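You operate a simulated robot arm through the tools that you are given. There is no shell and no other tool. Be economical: measure what you need, move in short steps, check, and stop when the job is done.

The job below is to be done with a simulated two-armed robot. You get a single attempt, and the scene is never put back.

## Task
Pick up the tall roll from the bare bench top with one hand, pass it to the other hand and put it on the chest top above the ribbon drawer.

The check looks at the end state, three seconds after you hand in, the way a careful person would. Anything else that was tipped, shoved, dropped, spilled or broken makes it a failure.

## Robot
Two 7-joint arms with two-finger parallel grippers on one trunk, on a base that drives. Base frame: it is fixed to the floor where the robot stands at the start and does not move with it; the origin is under the middle of the robot, x ahead of it, y to its left, z up; the surface under the hand at the start is at about z = 935. Readings come in mm, rad, newtons and seconds.
The left shoulder is at the start at [60, 143, 991], the right one opposite. With the tool pointing down near the work surface each hand reaches from about 300 to 720 mm from the robot's upright axis, wherever it stands, measured 20 degrees to its own side. Places, roughly: chest top above the ribbon drawer (23x25 cm) [-1480, -740, 920]. Payload 1.57 kg a hand.
The tool frame of a hand sits at the grasp point between the pads (the TCP): z along the fingers, y along the line on which they close. The tips reach 30 mm beyond it. The gripper opens to 110 mm. The fingers are 24 mm wide and 12 mm thick; the gripper's body (48 by 112 mm) begins 78 mm behind the TCP.
Orientation is told as [roll, pitch, yaw] about the base's x, y, z axes, in that order, counted from this pose: with the fingers straight down and closing along the base's y, the tool's x points along the base's -x, its y along +y and its z along -z.

## Interface
- The arms move only by the tool play_rows. It takes "left_targets", "right_targets" or both (then of equal length, played together; a hand with none holds still); each is a list of rows, each an object (a shift or turn left out is 0, a gripper value left out holds the last) with "dp": the shift along the tool's x, y, z in mm, a list of three; "turn": the turn, a rotation vector about the tool's x, y, z in rad, a list of three; "claw": the closure in counts, from 0 (fully open) to 255 (shut). In form: [{"dp": [dx, dy, dz], "turn": [ax, ay, az], "claw": claw}, ...]. A call has 1 to 20 rows; each row is the pose to reach, as a shift and turn from the pose commanded when the call began, along the tool's axes at that moment. Each row takes 0.2 s and may step no farther than 50 mm and 0.15 rad from the row before; otherwise, or with a gripper value out of range, the whole call is refused. Where a pose cannot be reached the arm comes as near as it can. A force on the tool above 40 N (or 10 N above the force at the start of the call, whichever is more), or a blocked arm, ends the call early, and 0.2 s more pass. Each finger travels about 45 mm/s and halts on what it meets, pressing with about 43 N; the grip force reading is that of the motor and also rises with nothing between the fingers. The clock runs only during rows and for 0.2 s after the last one: add rows that repeat a pose to give the fingers time. The reply holds the time, the measured pose of the TCP, the force on the tool along the base axes, the opening and the grip force, in the units named above and with some noise, with the torque about the TCP (base axes, N m) and any sound that the robot's microphone picked up.
- Cameras (640 x 400 px; columns grow to the right, rows downward): "scene" is now at [49.6, -35.5, 1619.1]; the picture's right is [-0.37, -0.93, 0.00], its down [-0.66, 0.27, -0.70] and it looks along [0.65, -0.26, -0.71] (base axes); focal length 290 px, centre (320, 200). "left" rides on the left gripper at [70, -16, -141] in its tool frame; the picture's right is [0.23, 0.97, 0.00], its down [-0.86, 0.20, -0.48] and it looks along [-0.47, 0.11, 0.88] (tool axes); focal length 222 px, centre (320, 200). "right" rides on the right gripper at [70, 16, -141] in its tool frame; the picture's right is [-0.23, 0.97, 0.00], its down [-0.86, -0.20, -0.48] and it looks along [-0.47, -0.11, 0.88] (tool axes); focal length 222 px, centre (320, 200). There is no depth. A picture from a camera that has moved, and an enlarged one, comes with that camera's place and axes in the base frame and with its lens. The place of the scene camera against the robot may be out by one fixed shift of up to 18 mm in any direction.
- grab_frame(camera): a new picture of that camera. No time passes.
- slide_trunk(by): slides the trunk up (or, below 0, down) by that many mm; the arms and the scene camera ride with it, the base frame stays. It gives what a move gives, with no picture.
- drive_base(legs): drives the robot by 1 to 6 legs, each [ahead, left, turn to the left] in mm, mm and rad, along the robot's own axes; the way and the turn of a leg run together, so that a leg with both is an arc; at most 1500 mm and 3.142 rad a leg. The arms and the cameras ride along, it lands a little off, and it stops where it bumps. It gives what a move gives.
- turn_head(pan, tilt): turns the head with the scene camera to pan (to the left, within 1.501 rad either way) and tilt (down, from -0.506 to 1.204), counted from straight ahead of the robot. It gives what a move gives.
- zoom(camera, box): a new picture of the part [left, top, right, bottom] of that camera's present view, enlarged. No time passes.
- finish_job(): hands the job in; it is judged then, once.

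Work in short steps. Places have to be worked out from the pictures, the camera data and where the tool is seen: move nearer, look again, correct. Check each grasp and each placing, and mend what went wrong. You have 120 turns and 88 pictures in all, those below and enlarged ones among them. Open the grippers and draw the arms clear of the work before you hand the job in, unless the task says otherwise; then end with one line.

The tools are called after "Call:" by a JSON object that holds its "name" and its "arguments". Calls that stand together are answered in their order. play_rows: Moves the arms, as the interface text tells. Its arguments: {"type":"object","properties":{"left_targets":{"type":"array"},"right_targets":{"type":"array"}},"required":[]} The other tools are called the same way: slide_trunk (by) slides the trunk up or down; drive_base (legs) drives the base; turn_head (pan, tilt) turns the head that bears the scene camera; grab_frame (camera) takes a picture; zoom (camera, box) takes an enlarged picture of a part of a camera's view; finish_job () hands the job in.

At the start:

```text
t: 0.0
left_position: [457.7, 60.8, 1136.5]
left_tcp_rot: [0.0, -0.002, 0.001]
left_wrist_force: [0.0, 0.2, 0.3]
left_moment: [0.02, 0.01, 0.03]
left_gripper_width: 110.0
left_grasp_force: 0.0
right_position: [399.2, -351.6, 1163.4]
right_tcp_rot: [0.001, 0.0, 0.0]
right_wrist_force: [0.4, -0.2, -0.8]
right_moment: [0.02, 0.0, 0.01]
right_gripper_width: 109.8
right_grasp_force: 0.0
trunk travel left (down, up): [-590.0, 0.0]
robot x, y, heading: [2.5, -2.1, 0.003]
head pan, tilt: [-0.384, 0.792]
```

scene: 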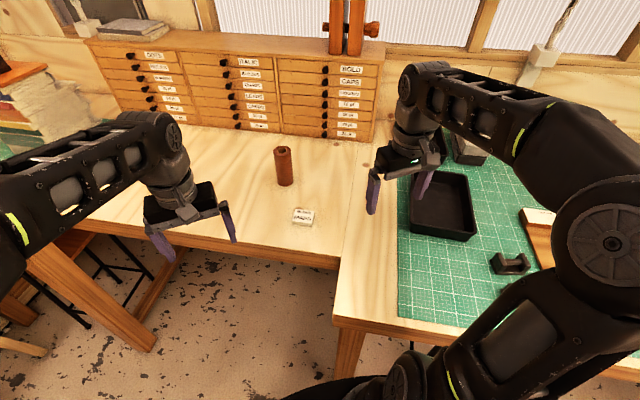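
right: 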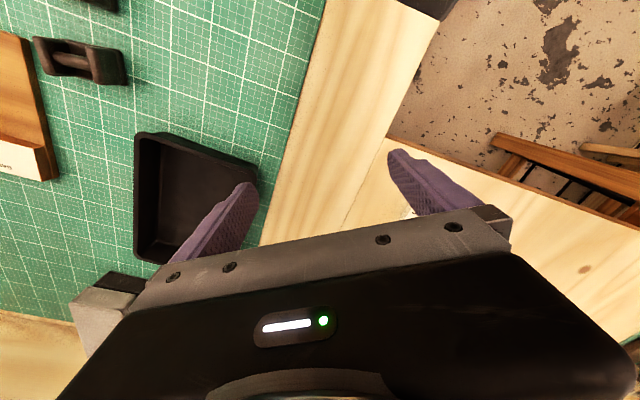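
left: 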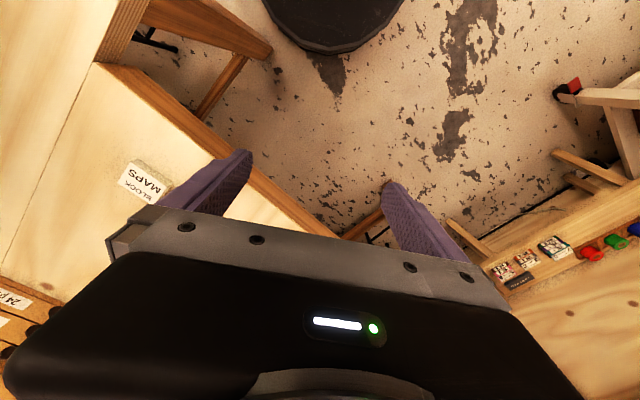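

The scene view shows the roll standing near x≈800, y≈-205, beside a small label block. I'll enlarge it to measure it, and look at the left side for free floor.

Call:
{"name": "zoom", "arguments": {"camera": "scene", "box": [220, 120, 380, 240]}}

Call:
{"name": "turn_head", "arguments": {"pan": -1.5, "tilt": 0.5}}

Call:
{"name": "grab_frame", "arguments": {"camera": "scene"}}

```text
3.33 times, centred on (300, 180) of scene
camera zoom: at [49.6, -35.5, 1619.1], right [-0.37, -0.93, 0.0], down [-0.66, 0.27, -0.7], along [0.65, -0.26, -0.71], focal length 967 px, centre (387, 267)
```

zoom: 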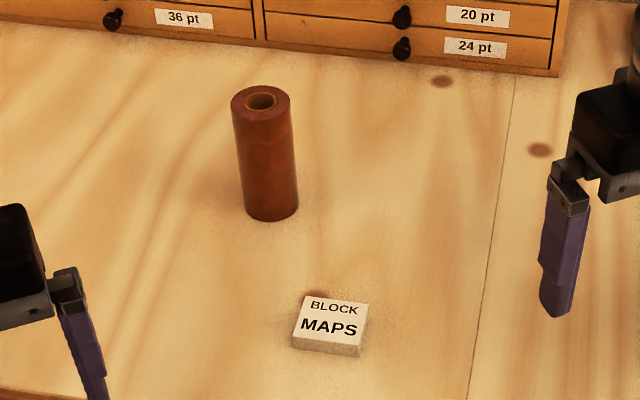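

```text
t: 1.3
left_position: [456.2, 60.2, 1136.9]
left_tcp_rot: [0.001, -0.001, 0.001]
left_wrist_force: [-0.6, 0.2, 0.6]
left_moment: [0.03, -0.01, -0.02]
left_gripper_width: 110.0
left_grasp_force: 0.0
right_position: [400.0, -351.2, 1164.9]
right_tcp_rot: [0.002, -0.001, -0.001]
right_wrist_force: [-0.1, 0.4, 0.4]
right_moment: [-0.02, -0.01, -0.03]
right_gripper_width: 110.0
right_grasp_force: 0.0
trunk travel left (down, up): [-590.0, 0.0]
robot x, y, heading: [-1.3, -6.4, -0.001]
head pan, tilt: [-1.499, 0.499]
```

```text
83 pictures are left
camera scene: at [-18.9, -95.9, 1644.5], right [-1.0, -0.07, 0.0], down [-0.03, 0.48, -0.88], along [0.06, -0.88, -0.48], focal length 290 px, centre (320, 200)
```

scene: 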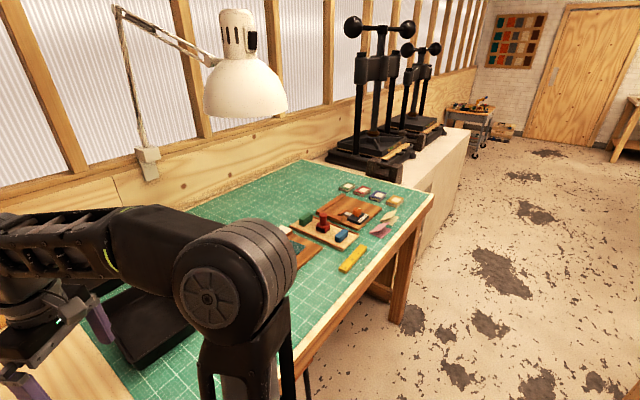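

The roll is about 58 mm across and 130 mm tall, standing near (807, -206). I look left and down to see where the base can go, since the roll is out of reach from here.

Call:
{"name": "turn_head", "arguments": {"pan": 0.3, "tilt": 1.2}}

Call:
{"name": "grab_frame", "arguments": {"camera": "scene"}}

Call:
{"name": "turn_head", "arguments": {"pan": 1.5, "tilt": 0.5}}

Call:
{"name": "grab_frame", "arguments": {"camera": "scene"}}

```text
t: 3.1
left_position: [456.9, 61.6, 1136.1]
left_tcp_rot: [0.0, -0.003, -0.001]
left_wrist_force: [1.2, -0.2, 0.1]
left_moment: [0.01, 0.01, 0.01]
left_gripper_width: 109.9
left_grasp_force: 0.1
right_position: [399.5, -351.6, 1165.1]
right_tcp_rot: [0.0, 0.001, 0.0]
right_wrist_force: [-0.2, 0.1, -0.4]
right_moment: [0.02, 0.0, 0.05]
right_gripper_width: 110.0
right_grasp_force: 0.0
trunk travel left (down, up): [-590.0, 0.0]
robot x, y, heading: [0.2, 1.1, -0.001]
head pan, tilt: [0.3, 1.201]
```

```text
82 pictures are left
camera scene: at [28.0, 11.3, 1590.8], right [0.3, -0.96, 0.0], down [-0.89, -0.28, -0.36], along [0.35, 0.11, -0.93], focal length 290 px, centre (320, 200)
```

scene: 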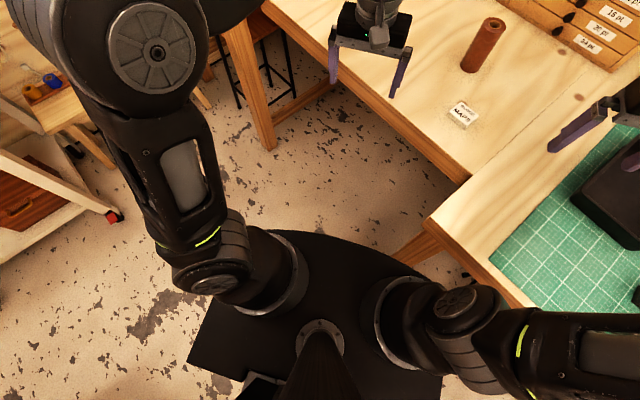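

```text
t: 4.5
left_position: [457.3, 60.0, 1135.4]
left_tcp_rot: [0.001, -0.002, 0.001]
left_wrist_force: [0.4, -0.4, 0.1]
left_moment: [-0.04, -0.03, -0.01]
left_gripper_width: 110.2
left_grasp_force: 0.1
right_position: [400.2, -351.0, 1162.3]
right_tcp_rot: [-0.001, 0.0, 0.001]
right_wrist_force: [-0.1, 0.8, 0.5]
right_moment: [0.01, 0.02, -0.01]
right_gripper_width: 109.9
right_grasp_force: 0.1
trunk travel left (down, up): [-590.0, 0.0]
robot x, y, heading: [-1.9, -1.9, -0.002]
head pan, tilt: [1.499, 0.499]
```

```text
81 pictures are left
camera scene: at [-18.9, 85.6, 1644.4], right [1.0, -0.07, 0.0], down [-0.03, -0.48, -0.88], along [0.06, 0.88, -0.48], focal length 290 px, centre (320, 200)
```

scene: 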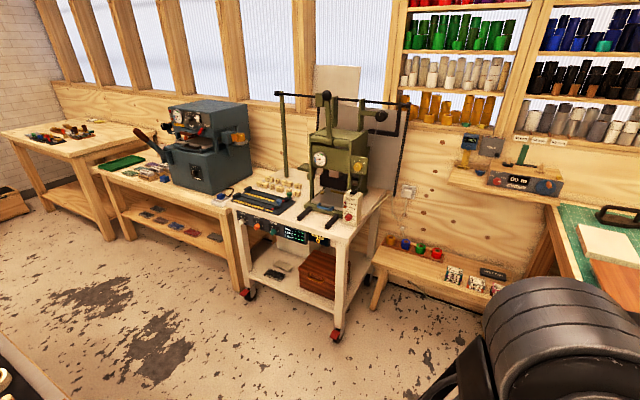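

The floor on my left is free, and the bench's inner corner sits at about (300, -167). I shift left first, then ahead in a modest step, watching for bumps.

Call:
{"name": "drive_base", "arguments": {"legs": [[0, 130, 0], [120, 0, 0]]}}

Call:
{"name": "turn_head", "arguments": {"pan": -0.3, "tilt": 1.0}}

Call:
{"name": "grab_frame", "arguments": {"camera": "scene"}}

```text
t: 6.7
left_position: [576.8, 196.8, 1136.3]
left_tcp_rot: [0.001, -0.001, 0.007]
left_wrist_force: [0.4, 0.4, -0.2]
left_moment: [-0.02, 0.04, -0.01]
left_gripper_width: 110.2
left_grasp_force: 0.0
right_position: [521.5, -215.9, 1162.3]
right_tcp_rot: [0.0, 0.002, 0.004]
right_wrist_force: [0.5, 0.2, 0.3]
right_moment: [-0.01, 0.02, 0.05]
right_gripper_width: 110.0
right_grasp_force: 0.1
trunk travel left (down, up): [-590.0, 0.0]
robot x, y, heading: [119.8, 133.3, 0.008]
head pan, tilt: [1.499, 0.499]
```

```text
t: 8.5
left_position: [575.8, 196.4, 1136.3]
left_tcp_rot: [0.0, -0.003, 0.005]
left_wrist_force: [0.6, 1.3, -0.1]
left_moment: [-0.03, 0.0, -0.01]
left_gripper_width: 109.9
left_grasp_force: 0.2
right_position: [519.1, -216.8, 1163.6]
right_tcp_rot: [-0.002, -0.001, 0.003]
right_wrist_force: [-0.1, 0.6, -0.2]
right_moment: [0.02, 0.0, -0.01]
right_gripper_width: 109.8
right_grasp_force: 0.1
trunk travel left (down, up): [-590.0, 0.0]
robot x, y, heading: [117.6, 131.9, 0.006]
head pan, tilt: [-0.3, 1.0]
```

```text
80 pictures are left
camera scene: at [159.9, 107.9, 1603.4], right [-0.29, -0.96, 0.0], down [-0.81, 0.24, -0.54], along [0.52, -0.16, -0.84], focal length 290 px, centre (320, 200)
```

scene: 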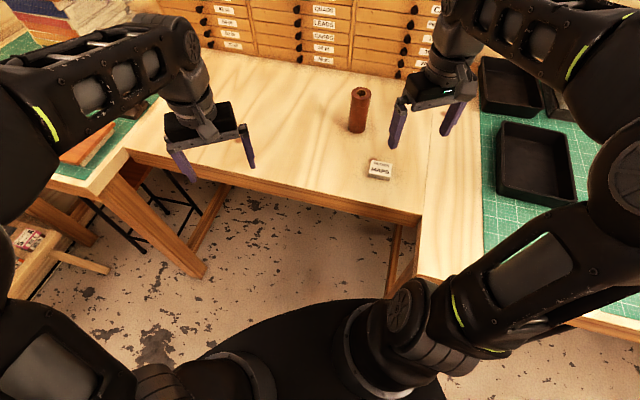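

No bump, and I now see the bench runs aslant, rotated about 32° from my axes, with the bare bench's edge along (0.53, 0.85). I go ahead another 145 mm, which keeps the bench corner about 310 mm away.

Call:
{"name": "drive_base", "arguments": {"legs": [[145, 10, 0]]}}

Call:
{"name": "turn_head", "arguments": {"pan": -0.55, "tilt": 0.85}}

Call:
{"name": "grab_frame", "arguments": {"camera": "scene"}}

Call:
{"name": "grab_frame", "arguments": {"camera": "right"}}

```text
t: 9.8
left_position: [722.6, 208.3, 1134.9]
left_tcp_rot: [-0.001, 0.001, 0.008]
left_wrist_force: [0.6, -0.6, -1.0]
left_moment: [0.0, 0.02, 0.0]
left_gripper_width: 110.2
left_grasp_force: 0.1
right_position: [668.2, -205.2, 1163.7]
right_tcp_rot: [-0.001, 0.002, 0.008]
right_wrist_force: [1.2, -0.8, -0.7]
right_moment: [0.02, 0.02, -0.01]
right_gripper_width: 110.1
right_grasp_force: 0.0
trunk travel left (down, up): [-590.0, 0.0]
robot x, y, heading: [264.5, 145.1, 0.005]
head pan, tilt: [-0.3, 1.0]
```

```text
t: 10.6
left_position: [721.1, 208.4, 1135.9]
left_tcp_rot: [0.001, 0.0, 0.007]
left_wrist_force: [-0.6, -0.9, 0.4]
left_moment: [0.01, -0.01, 0.0]
left_gripper_width: 109.8
left_grasp_force: 0.0
right_position: [665.8, -204.8, 1163.0]
right_tcp_rot: [0.001, 0.001, 0.007]
right_wrist_force: [-0.6, -0.4, 0.5]
right_moment: [0.01, 0.01, -0.03]
right_gripper_width: 109.9
right_grasp_force: 0.1
trunk travel left (down, up): [-590.0, 0.0]
robot x, y, heading: [264.8, 141.4, 0.001]
head pan, tilt: [-0.55, 0.85]
```

```text
79 pictures are left
camera scene: at [305.4, 99.0, 1614.5], right [-0.52, -0.86, 0.0], down [-0.64, 0.39, -0.66], along [0.57, -0.34, -0.75], focal length 290 px, centre (320, 200)
```

scene: 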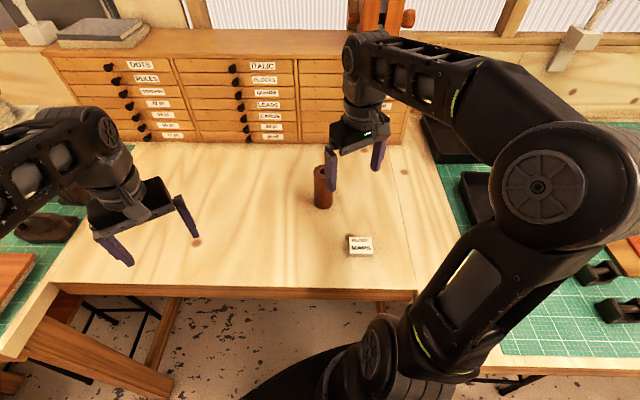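

```text
78 pictures are left
camera right: at [595.3, -187.8, 1306.0], right [0.22, 0.98, 0.0], down [0.86, -0.19, 0.48], along [0.47, -0.11, -0.88], focal length 222 px, centre (320, 200)
```

right: 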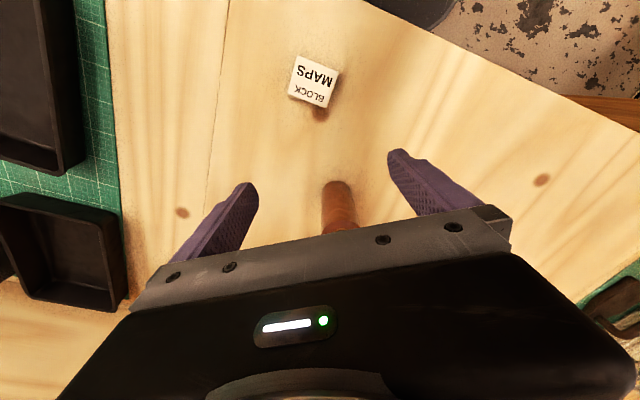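

The base is at (265, 142) with the roll about 640 mm away at -33°. The right wrist camera puts the roll at about (794, -202) and the scene camera at (812, -218), so I bring the right hand above it, still well over its top, and look again.

Call:
{"name": "play_rows", "arguments": {"right_targets": [{"dp": [-40, 0, 0], "claw": 0}, {"dp": [-80, 0, 0]}, {"dp": [-120, 0, 0]}, {"dp": [-130, 0, 0]}]}}

Call:
{"name": "grab_frame", "arguments": {"camera": "right"}}

Call:
{"name": "zoom", "arguments": {"camera": "scene", "box": [260, 60, 460, 260]}}

```text
t: 11.6
left_position: [722.2, 208.2, 1135.7]
left_tcp_rot: [-0.001, 0.0, 0.008]
left_wrist_force: [0.3, -0.7, -0.1]
left_moment: [0.01, 0.04, -0.03]
left_gripper_width: 109.9
left_grasp_force: 0.1
right_position: [758.8, -205.3, 1163.9]
right_tcp_rot: [-0.001, -0.001, 0.007]
right_wrist_force: [0.9, -0.5, -0.4]
right_moment: [0.01, 0.03, 0.0]
right_gripper_width: 110.2
right_grasp_force: 0.2
right hand out of reach, approached as far as the arm can: row 1, 3, 4
trunk travel left (down, up): [-590.0, 0.0]
robot x, y, heading: [264.3, 145.0, 0.009]
head pan, tilt: [-0.55, 0.85]
```

```text
77 pictures are left
camera right: at [688.3, -189.1, 1306.1], right [0.22, 0.98, 0.0], down [0.86, -0.19, 0.48], along [0.47, -0.11, -0.88], focal length 222 px, centre (320, 200)
```

right: 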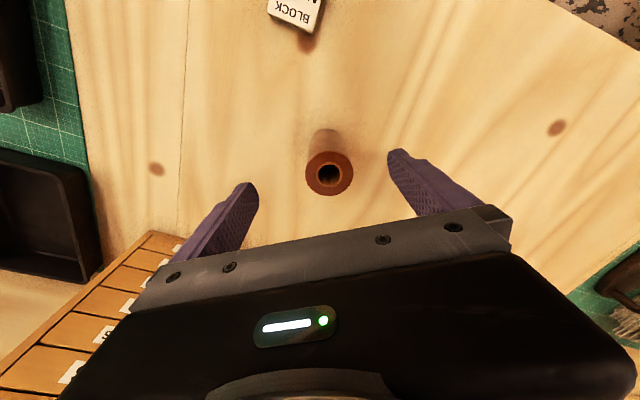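

```text
2.00 times, centred on (360, 160) of scene
camera zoom: at [307.5, 98.2, 1614.4], right [-0.52, -0.86, 0.0], down [-0.64, 0.39, -0.66], along [0.56, -0.34, -0.75], focal length 580 px, centre (240, 280)
```

zoom: 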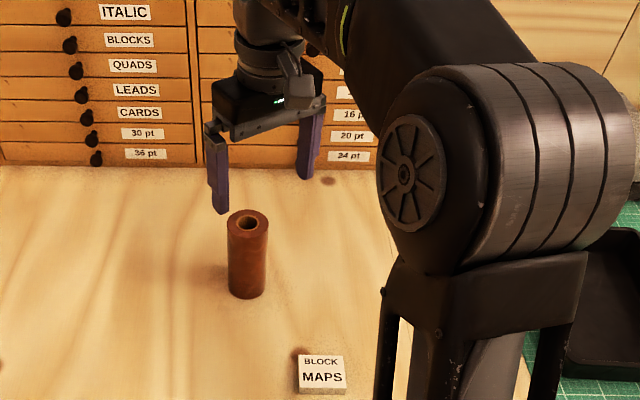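

At this height the arm stops at x=759, while the roll's top centre sits at about (787, -202) and lies between the open fingers in y. I descend around it to z≈1045, where reach is better, without closing yet.

Call:
{"name": "play_rows", "arguments": {"right_targets": [{"dp": [9, 3, 30]}, {"dp": [9, 3, 60]}, {"dp": [9, 3, 90]}, {"dp": [9, 3, 118]}, {"dp": [9, 3, 118]}]}}

Call:
{"name": "grab_frame", "arguments": {"camera": "right"}}

Call:
{"name": "zoom", "arguments": {"camera": "scene", "box": [260, 60, 460, 260]}}

```text
t: 12.8
left_position: [720.8, 208.6, 1136.3]
left_tcp_rot: [-0.001, -0.003, 0.006]
left_wrist_force: [-0.4, -0.1, -1.5]
left_moment: [-0.01, 0.0, 0.04]
left_gripper_width: 109.9
left_grasp_force: 0.1
right_position: [748.7, -199.8, 1048.1]
right_tcp_rot: [0.0, -0.001, 0.007]
right_wrist_force: [0.7, -0.1, -0.1]
right_moment: [0.01, -0.01, -0.02]
right_gripper_width: 109.8
right_grasp_force: 0.1
trunk travel left (down, up): [-590.0, 0.0]
robot x, y, heading: [263.7, 148.2, 0.006]
head pan, tilt: [-0.55, 0.85]
```

```text
75 pictures are left
camera right: at [677.8, -183.6, 1189.4], right [0.22, 0.98, 0.0], down [0.86, -0.19, 0.48], along [0.47, -0.11, -0.88], focal length 222 px, centre (320, 200)
```

right: 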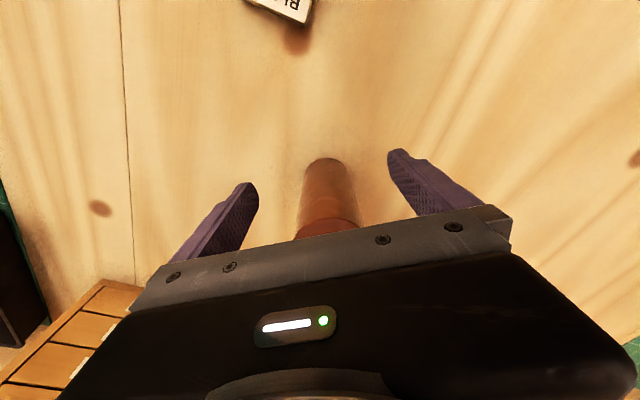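

```text
2.00 times, centred on (360, 160) of scene
camera zoom: at [305.3, 98.9, 1614.5], right [-0.52, -0.86, 0.0], down [-0.64, 0.39, -0.66], along [0.57, -0.34, -0.75], focal length 580 px, centre (240, 280)
```

zoom: 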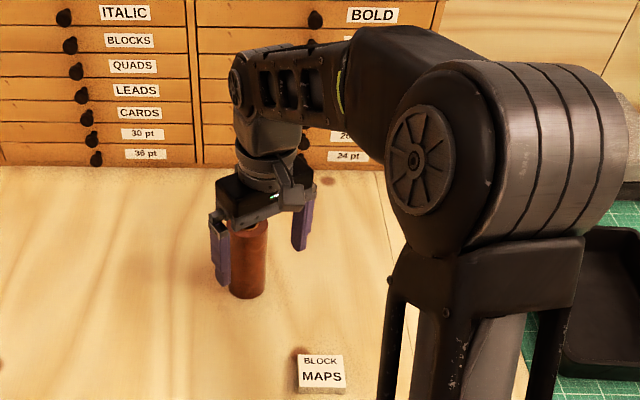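

The tool is at (749, -200, 1048); the roll's near base edge is at x≈759, so its centre is at about (787, -202). I advance 38 mm with the fingers straddling it.

Call:
{"name": "play_rows", "arguments": {"right_targets": [{"dp": [-13, -1, 0]}, {"dp": [-26, -2, 0]}, {"dp": [-38, -2, 0]}, {"dp": [-38, -2, 0]}]}}

Call:
{"name": "grab_frame", "arguments": {"camera": "right"}}

```text
t: 13.8
left_position: [719.9, 208.7, 1135.7]
left_tcp_rot: [-0.001, -0.003, 0.006]
left_wrist_force: [-1.0, 0.6, 0.2]
left_moment: [-0.03, 0.0, 0.04]
left_gripper_width: 110.1
left_grasp_force: 0.0
right_position: [784.5, -202.1, 1045.9]
right_tcp_rot: [-0.002, 0.002, 0.007]
right_wrist_force: [0.7, 0.3, -0.7]
right_moment: [-0.02, 0.01, 0.02]
right_gripper_width: 110.1
right_grasp_force: 0.1
trunk travel left (down, up): [-590.0, 0.0]
robot x, y, heading: [261.7, 148.0, 0.002]
head pan, tilt: [-0.55, 0.85]
```

```text
73 pictures are left
camera right: at [715.0, -185.4, 1187.8], right [0.22, 0.98, 0.0], down [0.86, -0.19, 0.48], along [0.47, -0.11, -0.88], focal length 222 px, centre (320, 200)
```

right: 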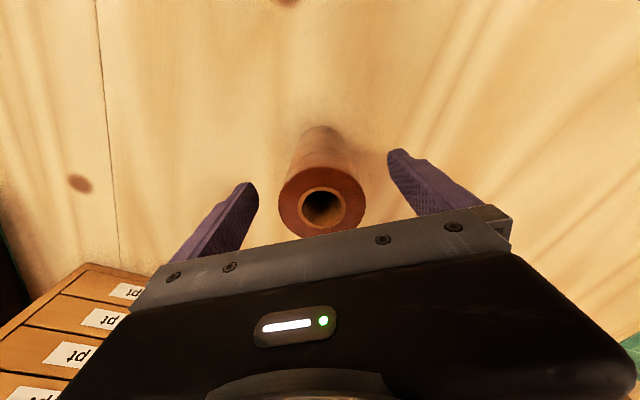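

The top ring is centred on the TCP, and its apparent size puts the top at z≈1056 (height about 121). I lower 16 mm and close.

Call:
{"name": "play_rows", "arguments": {"right_targets": [{"dp": [-1, 0, 16]}, {"dp": [-1, 0, 16], "claw": 255}, {"dp": [-1, 0, 16]}, {"dp": [-1, 0, 16]}, {"dp": [-1, 0, 16]}, {"dp": [-1, 0, 16]}, {"dp": [-1, 0, 16]}]}}

Call:
{"name": "grab_frame", "arguments": {"camera": "right"}}

```text
t: 15.4
left_position: [720.8, 207.9, 1136.7]
left_tcp_rot: [0.0, -0.001, 0.007]
left_wrist_force: [-0.1, -0.4, -0.1]
left_moment: [-0.02, 0.01, 0.0]
left_gripper_width: 110.1
left_grasp_force: 0.1
right_position: [786.3, -202.7, 1031.6]
right_tcp_rot: [0.0, -0.001, 0.008]
right_wrist_force: [0.7, -0.1, 0.3]
right_moment: [-0.11, -0.04, 0.06]
right_gripper_width: 55.7
right_grasp_force: 40.4
trunk travel left (down, up): [-590.0, 0.0]
robot x, y, heading: [265.3, 141.7, 0.008]
head pan, tilt: [-0.55, 0.85]
```

```text
72 pictures are left
camera right: at [715.1, -186.6, 1173.0], right [0.22, 0.98, 0.0], down [0.86, -0.19, 0.48], along [0.47, -0.11, -0.88], focal length 222 px, centre (320, 200)
```

right: 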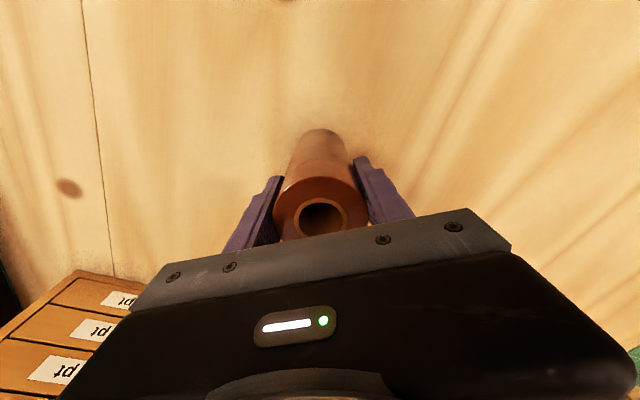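

The grip holds at 55.7 mm with 40 N, so the roll is 56 mm across. I lift it straight up and draw it back toward me.

Call:
{"name": "play_rows", "arguments": {"right_targets": [{"dp": [0, 0, -20]}, {"dp": [0, 0, -40]}, {"dp": [10, 0, -65]}, {"dp": [40, 0, -90]}, {"dp": [80, 0, -110]}, {"dp": [120, 0, -120]}, {"dp": [120, 0, -120]}]}}

Call:
{"name": "grab_frame", "arguments": {"camera": "scene"}}

```text
t: 17.0
left_position: [721.7, 209.6, 1135.5]
left_tcp_rot: [0.001, 0.0, 0.006]
left_wrist_force: [-0.1, -0.2, 0.2]
left_moment: [0.03, 0.02, -0.01]
left_gripper_width: 110.0
left_grasp_force: 0.1
right_position: [668.5, -201.4, 1149.8]
right_tcp_rot: [0.0, 0.002, 0.008]
right_wrist_force: [0.0, -0.3, -3.5]
right_moment: [0.02, 0.02, 0.02]
right_gripper_width: 55.4
right_grasp_force: 43.0
trunk travel left (down, up): [-590.0, 0.0]
robot x, y, heading: [265.8, 149.3, 0.009]
head pan, tilt: [-0.55, 0.85]
```

```text
71 pictures are left
camera scene: at [307.0, 98.7, 1614.4], right [-0.52, -0.86, 0.0], down [-0.64, 0.39, -0.66], along [0.56, -0.34, -0.75], focal length 290 px, centre (320, 200)
```

scene: 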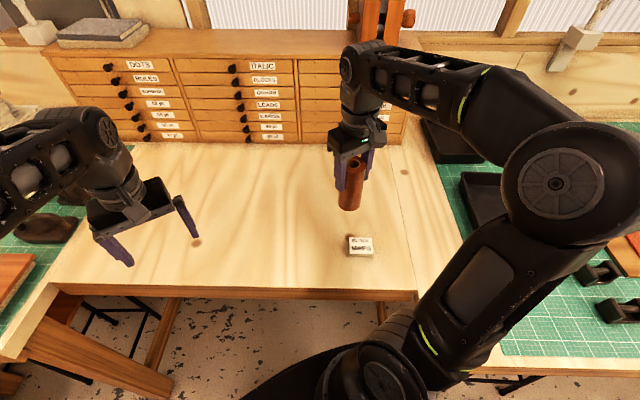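

The roll is held firmly (about 0.36 kg) and clear of the bench. For the handover the right hand keeps it upright from above while the left takes its lower half, pointing forward-right and tilted about 60° from vertical. First I yaw both hands by 45° and bring the right hand toward the middle.

Call:
{"name": "play_rows", "arguments": {"left_targets": [{"dp": [8, 0, 0], "turn": [0, 0, 0.131]}, {"dp": [16, 0, 0], "turn": [0, 0, 0.262]}, {"dp": [24, 0, 0], "turn": [0, 0, 0.393]}, {"dp": [32, 4, 0], "turn": [0, 0, 0.524]}, {"dp": [40, 8, 0], "turn": [0, 0, 0.654]}, {"dp": [45, 12, 0], "turn": [0, 0, 0.785]}, {"dp": [45, 12, 0], "turn": [0, 0, 0.785]}], "right_targets": [{"dp": [-12, 30, 0], "turn": [0, 0, 0.131]}, {"dp": [-24, 60, 0], "turn": [0, 0, 0.262]}, {"dp": [-36, 90, 0], "turn": [0, 0, 0.393]}, {"dp": [-48, 120, 0], "turn": [0, 0, 0.524]}, {"dp": [-60, 150, 0], "turn": [0, 0, 0.654]}, {"dp": [-72, 180, 0], "turn": [0, 0, 0.785]}, {"dp": [-72, 180, 0], "turn": [0, 0, 0.785]}]}}

Call:
{"name": "grab_frame", "arguments": {"camera": "scene"}}

```text
t: 18.6
left_position: [676.6, 219.1, 1136.1]
left_tcp_rot: [0.002, -0.001, -0.78]
left_wrist_force: [0.1, -0.3, -0.5]
left_moment: [0.03, -0.02, 0.02]
left_gripper_width: 110.1
left_grasp_force: 0.0
right_position: [735.5, -22.6, 1153.3]
right_tcp_rot: [0.001, -0.001, -0.779]
right_wrist_force: [0.7, 0.3, -3.3]
right_moment: [0.02, -0.02, 0.03]
right_gripper_width: 55.7
right_grasp_force: 42.4
trunk travel left (down, up): [-590.0, 0.0]
robot x, y, heading: [262.7, 143.6, 0.008]
head pan, tilt: [-0.55, 0.85]
```

```text
70 pictures are left
camera scene: at [305.5, 98.0, 1614.5], right [-0.52, -0.86, 0.0], down [-0.64, 0.39, -0.66], along [0.57, -0.34, -0.75], focal length 290 px, centre (320, 200)
```

scene: 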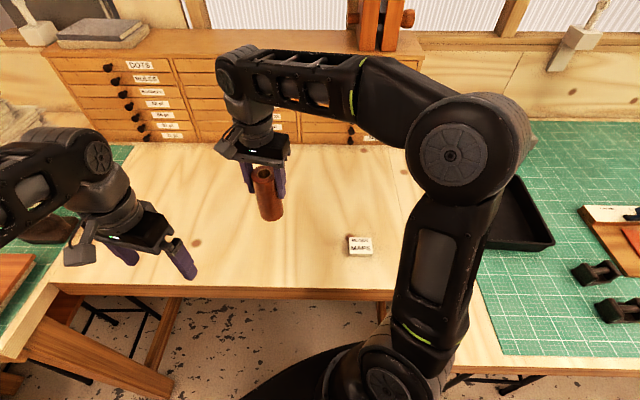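

Both hands turned as planned. Now I tilt the left hand 60° so its fingers point forward-right and down, with the right hand still well away.

Call:
{"name": "play_rows", "arguments": {"left_targets": [{"turn": [0, -0.145, 0]}, {"turn": [0, -0.29, 0]}, {"turn": [0, -0.435, 0]}, {"turn": [0, -0.58, 0]}, {"turn": [0, -0.725, 0]}, {"turn": [0, -0.87, 0]}, {"turn": [0, -0.96, 0]}, {"turn": [0, -1.047, 0]}, {"turn": [0, -1.047, 0]}]}}

Call:
{"name": "grab_frame", "arguments": {"camera": "scene"}}

Call:
{"name": "grab_frame", "arguments": {"camera": "left"}}

```text
t: 20.6
left_position: [692.4, 223.3, 1145.4]
left_tcp_rot: [0.001, -1.046, -0.781]
left_wrist_force: [-0.8, 0.5, 0.1]
left_moment: [0.02, 0.03, 0.01]
left_gripper_width: 109.9
left_grasp_force: 0.1
left hand out of reach, approached as far as the arm can: row 7, 8, 9
right_position: [734.9, -23.1, 1151.6]
right_tcp_rot: [0.001, -0.001, -0.778]
right_wrist_force: [-0.5, 0.1, -3.5]
right_moment: [-0.01, 0.02, 0.04]
right_gripper_width: 55.5
right_grasp_force: 43.0
trunk travel left (down, up): [-590.0, 0.0]
robot x, y, heading: [263.9, 145.8, 0.01]
head pan, tilt: [-0.55, 0.85]
```

```text
69 pictures are left
camera scene: at [305.5, 98.4, 1614.5], right [-0.52, -0.86, 0.0], down [-0.64, 0.39, -0.66], along [0.57, -0.34, -0.75], focal length 290 px, centre (320, 200)
```

scene: 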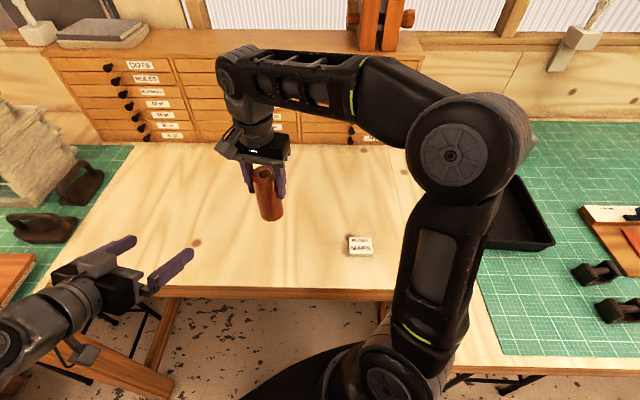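

```text
68 pictures are left
camera left: at [570.3, 321.6, 1155.2], right [0.6, 0.77, -0.2], down [0.15, 0.13, 0.98], along [0.78, -0.62, -0.04], focal length 222 px, centre (320, 200)
```

left: 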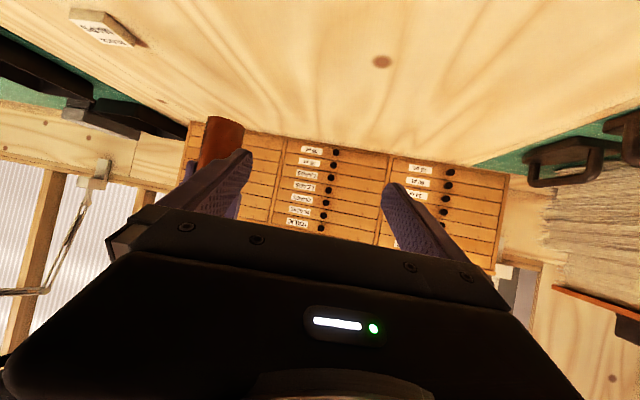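

The left hand reached the tilt at (692, 223, 1145), pointing along (0.61, -0.61, -0.5). Now I move the right hand to bring the roll to about (755, 120), and lower the left hand onto its approach line, still about 60 mm short of the roll.

Call:
{"name": "play_rows", "arguments": {"left_targets": [{"dp": [12, -7, 7]}, {"dp": [23, -14, 13]}, {"dp": [35, -21, 20]}, {"dp": [46, -28, 26.5]}, {"dp": [46, -28, 26.5]}], "right_targets": [{"dp": [22, 29, 0]}, {"dp": [43, 58, 0]}, {"dp": [65, 87, 0]}, {"dp": [86, 116, 0]}, {"dp": [86, 116, 0]}]}}

Call:
{"name": "turn_head", "arguments": {"pan": 0.0, "tilt": 0.95}}

Call:
{"name": "grab_frame", "arguments": {"camera": "scene"}}

Call:
{"name": "grab_frame", "arguments": {"camera": "left"}}

```text
t: 21.8
left_position: [710.0, 203.2, 1109.4]
left_tcp_rot: [0.001, -1.048, -0.78]
left_wrist_force: [-0.6, 0.0, 1.2]
left_moment: [0.06, 0.01, -0.03]
left_gripper_width: 110.1
left_grasp_force: 0.1
left hand out of reach, approached as far as the arm can: row 1, 2, 3, 4, 5
right_position: [753.0, 123.2, 1151.6]
right_tcp_rot: [-0.001, 0.002, -0.778]
right_wrist_force: [0.8, -0.1, -3.4]
right_moment: [0.01, 0.0, -0.02]
right_gripper_width: 55.4
right_grasp_force: 43.0
trunk travel left (down, up): [-590.0, 0.0]
robot x, y, heading: [269.8, 141.4, 0.005]
head pan, tilt: [-0.55, 0.85]
```

```text
t: 22.8
left_position: [710.0, 204.4, 1110.5]
left_tcp_rot: [0.001, -1.048, -0.779]
left_wrist_force: [-0.3, 0.2, 0.3]
left_moment: [0.01, 0.02, -0.03]
left_gripper_width: 110.1
left_grasp_force: 0.2
right_position: [753.6, 122.7, 1149.8]
right_tcp_rot: [0.0, -0.001, -0.779]
right_wrist_force: [0.4, -0.3, -3.3]
right_moment: [0.0, -0.02, 0.03]
right_gripper_width: 55.2
right_grasp_force: 42.8
trunk travel left (down, up): [-590.0, 0.0]
robot x, y, heading: [264.6, 145.5, 0.007]
head pan, tilt: [0.0, 0.949]
```

```text
67 pictures are left
camera scene: at [311.7, 139.9, 1607.0], right [0.01, -1.0, 0.0], down [-0.81, -0.01, -0.58], along [0.58, 0.0, -0.81], focal length 290 px, centre (320, 200)
```

scene: 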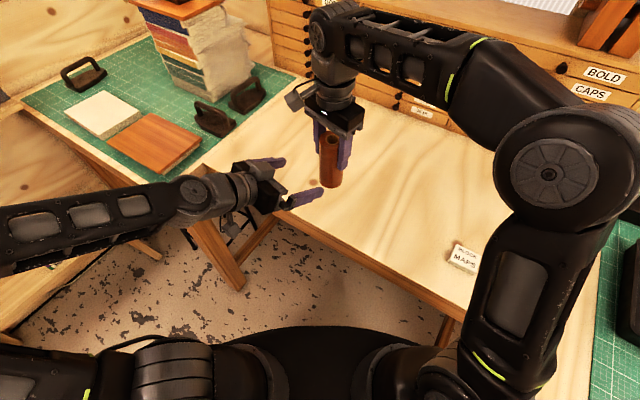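

```text
66 pictures are left
camera left: at [588.6, 303.5, 1119.8], right [0.6, 0.77, -0.2], down [0.15, 0.13, 0.98], along [0.78, -0.62, -0.04], focal length 222 px, centre (320, 200)
```

left: 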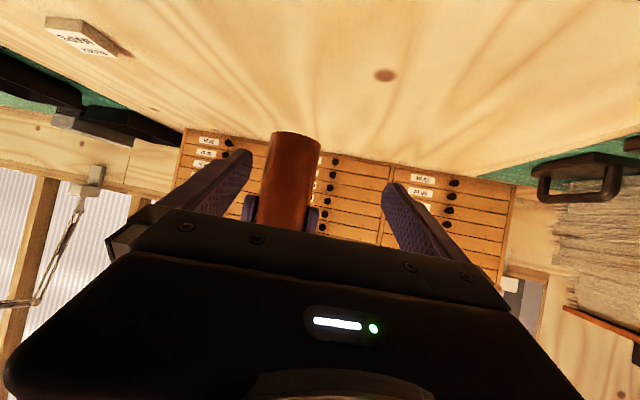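

The left hand stops at (710, 204, 1110), so the roll sits about 27 mm off its centre line sideways and 88 mm ahead. I shift the right hand 27 mm sideways and 20 mm up, then bring the left forward part way.

Call:
{"name": "play_rows", "arguments": {"right_targets": [{"dp": [0, 9, -7]}, {"dp": [0, 18, -14]}, {"dp": [0, 27, -20]}, {"dp": [0, 27, -20]}, {"dp": [0, 27, -20]}, {"dp": [0, 27, -20]}], "left_targets": [{}, {}, {}, {"dp": [-8, 0, 13]}, {"dp": [-17, 0, 29]}, {"dp": [-17, 0, 29]}]}}

Call:
{"name": "grab_frame", "arguments": {"camera": "left"}}

Call:
{"name": "zoom", "arguments": {"camera": "scene", "box": [220, 60, 440, 230]}}

```text
t: 24.2
left_position: [736.0, 182.2, 1110.3]
left_tcp_rot: [0.003, -1.048, -0.779]
left_wrist_force: [0.3, 0.6, -0.2]
left_moment: [-0.01, 0.0, -0.02]
left_gripper_width: 109.9
left_grasp_force: 0.1
right_position: [761.0, 128.2, 1157.9]
right_tcp_rot: [-0.001, 0.001, -0.779]
right_wrist_force: [0.8, -0.8, -2.9]
right_moment: [-0.02, 0.0, 0.02]
right_gripper_width: 55.3
right_grasp_force: 42.8
right hand out of reach, approached as far as the arm can: row 2, 3, 4, 5, 6
trunk travel left (down, up): [-590.0, 0.0]
robot x, y, heading: [262.7, 145.1, 0.006]
head pan, tilt: [0.0, 0.949]
```

```text
65 pictures are left
camera left: at [613.6, 280.3, 1120.1], right [0.6, 0.77, -0.2], down [0.15, 0.13, 0.98], along [0.78, -0.62, -0.03], focal length 222 px, centre (320, 200)
```

left: 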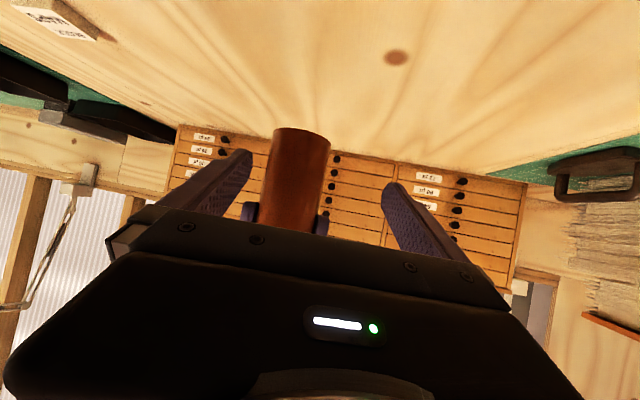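

```text
2.35 times, centred on (330, 145) of scene
camera zoom: at [311.4, 140.0, 1607.0], right [0.01, -1.0, 0.0], down [-0.81, -0.01, -0.58], along [0.58, 0.0, -0.81], focal length 683 px, centre (296, 329)
```

zoom: 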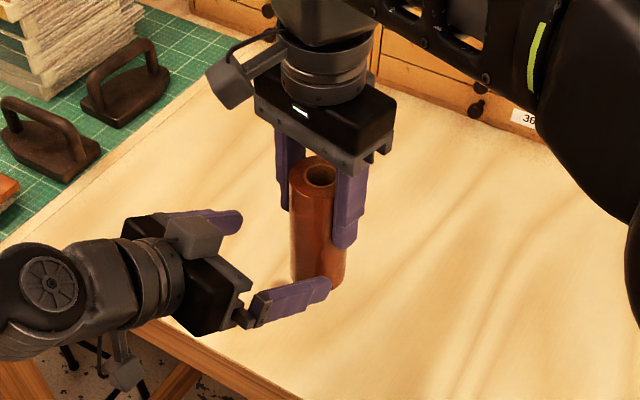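

Right is at (761, 128, 1158) and left at (736, 182, 1110): the roll is now 20 mm off sideways and 56 mm ahead. I shift the left hand 20 mm sideways and 12 mm down before the final approach.

Call:
{"name": "play_rows", "arguments": {"left_targets": [{"dp": [5, -10, 3]}, {"dp": [10, -20, 6]}, {"dp": [10, -20, 6]}]}}

Call:
{"name": "grab_frame", "arguments": {"camera": "left"}}

```text
t: 25.0
left_position: [723.7, 167.7, 1098.3]
left_tcp_rot: [0.0, -1.047, -0.778]
left_wrist_force: [-0.1, 0.3, -0.4]
left_moment: [-0.03, 0.01, -0.03]
left_gripper_width: 109.8
left_grasp_force: 0.1
right_position: [760.7, 127.5, 1157.0]
right_tcp_rot: [0.0, 0.001, -0.778]
right_wrist_force: [-0.8, -0.1, -3.7]
right_moment: [-0.02, 0.02, 0.04]
right_gripper_width: 55.5
right_grasp_force: 42.0
trunk travel left (down, up): [-590.0, 0.0]
robot x, y, heading: [261.8, 144.5, 0.011]
head pan, tilt: [0.0, 0.949]
```

```text
63 pictures are left
camera left: at [601.0, 265.2, 1108.2], right [0.6, 0.77, -0.2], down [0.15, 0.13, 0.98], along [0.78, -0.62, -0.03], focal length 222 px, centre (320, 200)
```

left: 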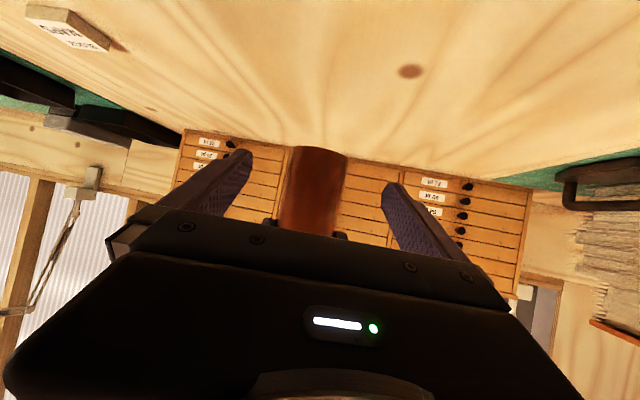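

Aligned: the roll is 2 mm off sideways and 54 mm straight ahead, with left 59 mm below the right TCP. I advance with the fingers open.

Call:
{"name": "play_rows", "arguments": {"left_targets": [{"dp": [-5, 0, 10]}, {"dp": [-10, -1, 20]}, {"dp": [-15, -2, 30]}, {"dp": [-20, -2, 39]}, {"dp": [-25, -2, 47.5]}, {"dp": [-25, -2, 47.5]}]}}

Call:
{"name": "grab_frame", "arguments": {"camera": "left"}}

Call:
{"name": "zoom", "arguments": {"camera": "scene", "box": [220, 60, 440, 230]}}

```text
t: 26.4
left_position: [760.6, 127.6, 1095.9]
left_tcp_rot: [0.002, -1.047, -0.779]
left_wrist_force: [0.2, 0.2, 0.2]
left_moment: [-0.01, 0.04, -0.02]
left_gripper_width: 110.1
left_grasp_force: 0.0
left hand out of reach, approached as far as the arm can: row 5
right_position: [761.7, 127.8, 1157.7]
right_tcp_rot: [-0.002, 0.0, -0.779]
right_wrist_force: [0.0, 0.1, -3.7]
right_moment: [-0.03, 0.04, 0.01]
right_gripper_width: 55.2
right_grasp_force: 43.2
trunk travel left (down, up): [-590.0, 0.0]
robot x, y, heading: [266.6, 144.7, 0.01]
head pan, tilt: [0.0, 0.949]
```

```text
62 pictures are left
camera left: at [638.6, 227.1, 1105.7], right [0.6, 0.77, -0.2], down [0.15, 0.13, 0.98], along [0.78, -0.62, -0.03], focal length 222 px, centre (320, 200)
```

left: 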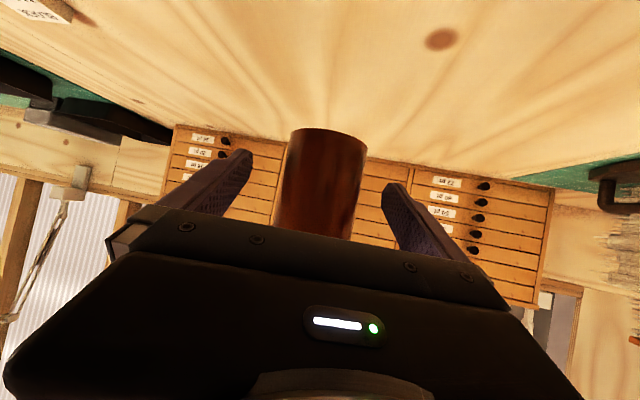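

```text
2.35 times, centred on (330, 145) of scene
camera zoom: at [311.7, 139.9, 1607.0], right [0.01, -1.0, 0.0], down [-0.81, -0.01, -0.58], along [0.58, 0.0, -0.81], focal length 683 px, centre (296, 329)
```

zoom: 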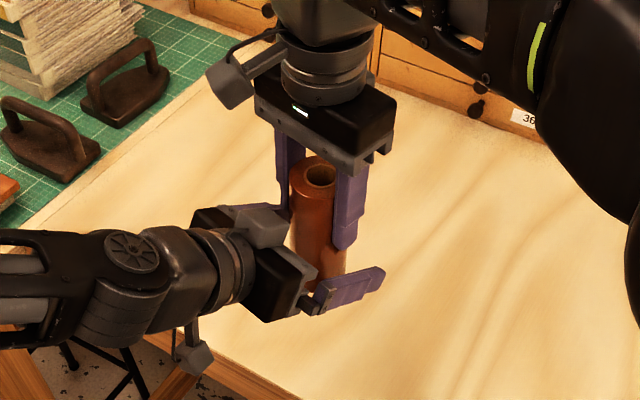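

The left fingers straddle the lower part of the roll, below the right finger tips. I close the left hand while the right holds.

Call:
{"name": "play_rows", "arguments": {"left_targets": [{"claw": 255}, {}, {}, {}, {}, {}, {}, {}]}}

Call:
{"name": "zoom", "arguments": {"camera": "scene", "box": [220, 60, 440, 230]}}

```text
t: 28.2
left_position: [760.6, 128.3, 1095.4]
left_tcp_rot: [0.003, -1.047, -0.781]
left_wrist_force: [-3.0, -2.5, 0.2]
left_moment: [0.16, -0.1, -0.02]
left_gripper_width: 55.0
left_grasp_force: 42.8
right_position: [761.6, 128.4, 1157.9]
right_tcp_rot: [0.001, 0.0, -0.78]
right_wrist_force: [3.6, 2.7, -3.4]
right_moment: [0.04, -0.05, 0.06]
right_gripper_width: 55.2
right_grasp_force: 43.3
trunk travel left (down, up): [-590.0, 0.0]
robot x, y, heading: [266.1, 140.3, 0.002]
head pan, tilt: [0.0, 0.949]
```

```text
2.35 times, centred on (330, 145) of scene
camera zoom: at [311.6, 139.9, 1607.0], right [0.01, -1.0, 0.0], down [-0.81, -0.01, -0.58], along [0.58, 0.0, -0.81], focal length 683 px, centre (296, 329)
```

zoom: 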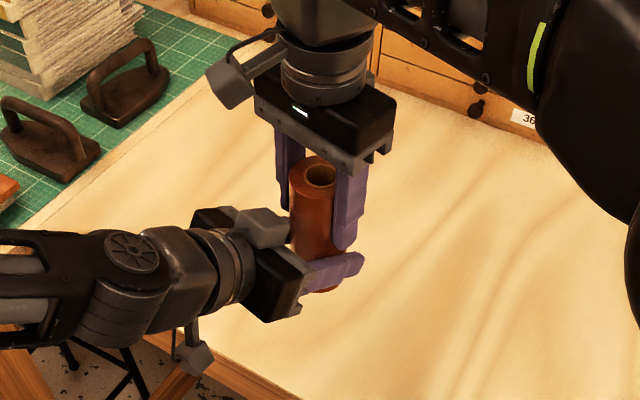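

Both hands grip it with only about 4 N between them. I open the right hand and then raise it straight up off the roll.

Call:
{"name": "play_rows", "arguments": {"right_targets": [{"claw": 0}, {}, {}, {}, {}, {}, {}]}}

Call:
{"name": "play_rows", "arguments": {"right_targets": [{"dp": [-15, 0, -15]}, {"dp": [-25, -5, -35]}, {"dp": [-30, -20, -60]}, {"dp": [-20, -50, -80]}, {"dp": [-15, -85, -80]}, {"dp": [-10, -125, -80]}]}}

Call:
{"name": "grab_frame", "arguments": {"camera": "scene"}}

```text
t: 29.8
left_position: [760.5, 128.2, 1095.5]
left_tcp_rot: [0.0, -1.047, -0.778]
left_wrist_force: [0.7, -1.0, 0.2]
left_moment: [0.02, 0.03, 0.01]
left_gripper_width: 55.2
left_grasp_force: 42.8
right_position: [760.0, 127.8, 1157.5]
right_tcp_rot: [0.001, -0.001, -0.778]
right_wrist_force: [0.1, 0.1, 0.7]
right_moment: [-0.02, -0.01, -0.02]
right_gripper_width: 109.9
right_grasp_force: 0.1
trunk travel left (down, up): [-590.0, 0.0]
robot x, y, heading: [264.6, 145.5, 0.008]
head pan, tilt: [0.0, 0.949]
```

```text
t: 30.8
left_position: [739.4, 108.0, 1098.2]
left_tcp_rot: [0.005, -1.044, -0.848]
left_wrist_force: [-21.3, -12.4, -6.3]
left_moment: [0.72, -1.06, 0.24]
left_gripper_width: 56.1
left_grasp_force: 43.2
right_position: [718.3, 84.1, 1181.0]
right_tcp_rot: [0.028, -0.03, -0.781]
right_wrist_force: [20.1, 11.5, 4.4]
right_moment: [0.5, -0.86, -0.43]
right_gripper_width: 110.1
right_grasp_force: 0.1
right hand out of reach, approached as far as the arm can: row 1, 2, 3, 4, 5
trunk travel left (down, up): [-590.0, 0.0]
robot x, y, heading: [265.1, 144.4, 0.003]
head pan, tilt: [0.0, 0.949]
stopped in row 5 (left hand): the force on the tool passed its limit at 56 N (the readings are from after the stop); the commanded pose is now the measured one
```

```text
59 pictures are left
camera scene: at [305.8, 135.3, 1607.2], right [0.01, -1.0, 0.0], down [-0.81, 0.0, -0.58], along [0.58, 0.01, -0.81], focal length 290 px, centre (320, 200)
```

scene: 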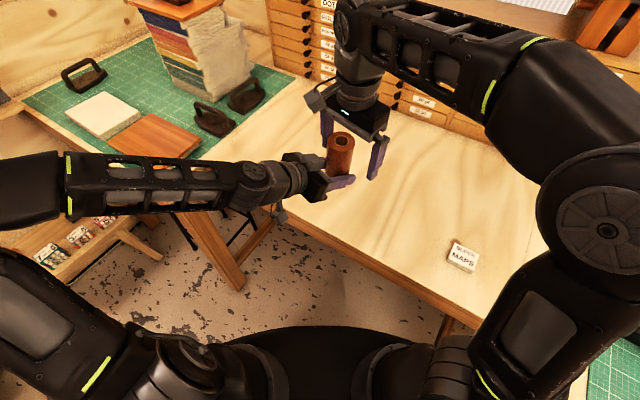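

The right hand couldn't rise, being at its reach limit, so its finger pushed the roll sideways; the left hand still holds it. I move the right hand back sideways to centre on the roll and then lower the left hand to free it downwards.

Call:
{"name": "play_rows", "arguments": {"right_targets": [{"dp": [0, 10, 0]}, {"dp": [0, 20, 0]}, {"dp": [-1, 31, 0]}, {"dp": [-1, 31, 0]}]}}

Call:
{"name": "zoom", "arguments": {"camera": "scene", "box": [240, 70, 440, 230]}}

Call:
{"name": "grab_frame", "arguments": {"camera": "right"}}

```text
t: 31.8
left_position: [749.9, 115.7, 1095.3]
left_tcp_rot: [0.002, -1.048, -0.825]
left_wrist_force: [0.5, -0.5, -3.2]
left_moment: [0.02, 0.02, -0.03]
left_gripper_width: 54.5
left_grasp_force: 43.0
right_position: [741.6, 107.9, 1180.4]
right_tcp_rot: [0.012, -0.027, -0.779]
right_wrist_force: [-0.7, -0.9, -0.4]
right_moment: [0.0, 0.0, -0.01]
right_gripper_width: 109.7
right_grasp_force: 0.0
trunk travel left (down, up): [-590.0, 0.0]
robot x, y, heading: [266.6, 142.9, 0.009]
head pan, tilt: [0.0, 0.949]
```

```text
2.50 times, centred on (340, 150) of scene
camera zoom: at [312.0, 139.5, 1607.0], right [0.01, -1.0, 0.0], down [-0.81, 0.0, -0.58], along [0.58, 0.0, -0.81], focal length 726 px, centre (270, 325)
```

zoom: 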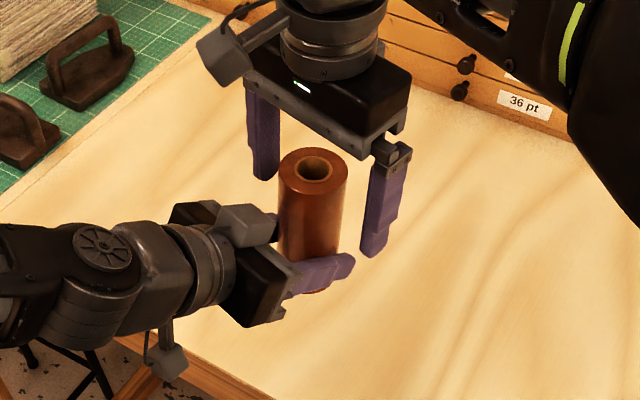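

```text
57 pictures are left
camera right: at [698.9, 170.0, 1320.1], right [0.85, 0.53, 0.02], down [0.45, -0.74, 0.5], along [0.28, -0.41, -0.87], focal length 222 px, centre (320, 200)
```

right: 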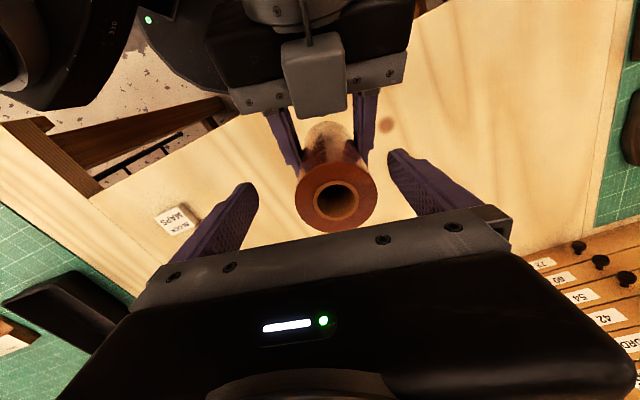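

The roll is still upright in the left hand and centred between the open right fingers. I lower the left hand 55 mm.

Call:
{"name": "play_rows", "arguments": {"left_targets": [{"dp": [12, 0, 7]}, {"dp": [24, 0, 14]}, {"dp": [36, 0, 21]}, {"dp": [48, 0, 27.5]}, {"dp": [48, 0, 27.5]}]}}

Call:
{"name": "zoom", "arguments": {"camera": "scene", "box": [240, 70, 440, 230]}}

```text
t: 33.0
left_position: [748.5, 116.0, 1040.7]
left_tcp_rot: [0.001, -1.048, -0.828]
left_wrist_force: [-0.2, 0.4, -3.6]
left_moment: [0.02, 0.05, -0.01]
left_gripper_width: 54.5
left_grasp_force: 42.2
right_position: [741.8, 107.4, 1180.5]
right_tcp_rot: [0.016, -0.027, -0.777]
right_wrist_force: [0.2, 0.7, 0.7]
right_moment: [-0.01, -0.01, -0.04]
right_gripper_width: 110.0
right_grasp_force: 0.0
trunk travel left (down, up): [-590.0, 0.0]
robot x, y, heading: [265.0, 141.9, 0.002]
head pan, tilt: [0.0, 0.949]
```

```text
2.50 times, centred on (340, 150) of scene
camera zoom: at [311.5, 139.7, 1607.0], right [0.01, -1.0, 0.0], down [-0.81, 0.0, -0.58], along [0.58, 0.0, -0.81], focal length 726 px, centre (270, 325)
```

zoom: 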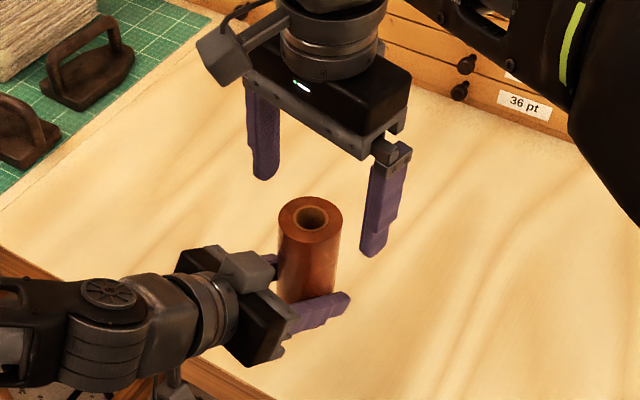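

The roll top is now at about 1125, below the right tips at 1150. I draw the right hand away to the right, rising slightly.

Call:
{"name": "play_rows", "arguments": {"right_targets": [{"dp": [-20, -34, 0]}, {"dp": [-40, -68, 0]}, {"dp": [-60, -102, 0]}, {"dp": [-80, -136, 0]}, {"dp": [-100, -170, 0]}, {"dp": [-120, -204, -5]}, {"dp": [-140, -238, -10]}, {"dp": [-152, -270, -20]}, {"dp": [-145, -300, -20]}, {"dp": [-130, -320, -20]}, {"dp": [-115, -345, -20]}]}}

Call:
{"name": "grab_frame", "arguments": {"camera": "left"}}

```text
t: 35.4
left_position: [746.4, 113.3, 1042.3]
left_tcp_rot: [0.003, -1.046, -0.83]
left_wrist_force: [-0.1, -0.8, -3.8]
left_moment: [0.03, 0.01, 0.02]
left_gripper_width: 54.5
left_grasp_force: 43.1
right_position: [579.8, -217.7, 1197.5]
right_tcp_rot: [0.017, -0.025, -0.777]
right_wrist_force: [0.8, -0.3, -0.5]
right_moment: [0.05, -0.03, 0.02]
right_gripper_width: 110.0
right_grasp_force: 0.1
right hand out of reach, approached as far as the arm can: row 5
trunk travel left (down, up): [-590.0, 0.0]
robot x, y, heading: [261.3, 145.3, 0.005]
head pan, tilt: [0.0, 0.949]
```

```text
55 pictures are left
camera left: at [630.0, 218.9, 1051.4], right [0.64, 0.74, -0.2], down [0.16, 0.12, 0.98], along [0.75, -0.66, -0.04], focal length 222 px, centre (320, 200)
```

left: 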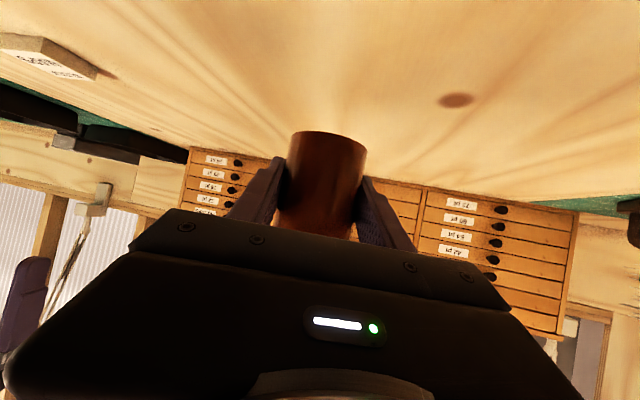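

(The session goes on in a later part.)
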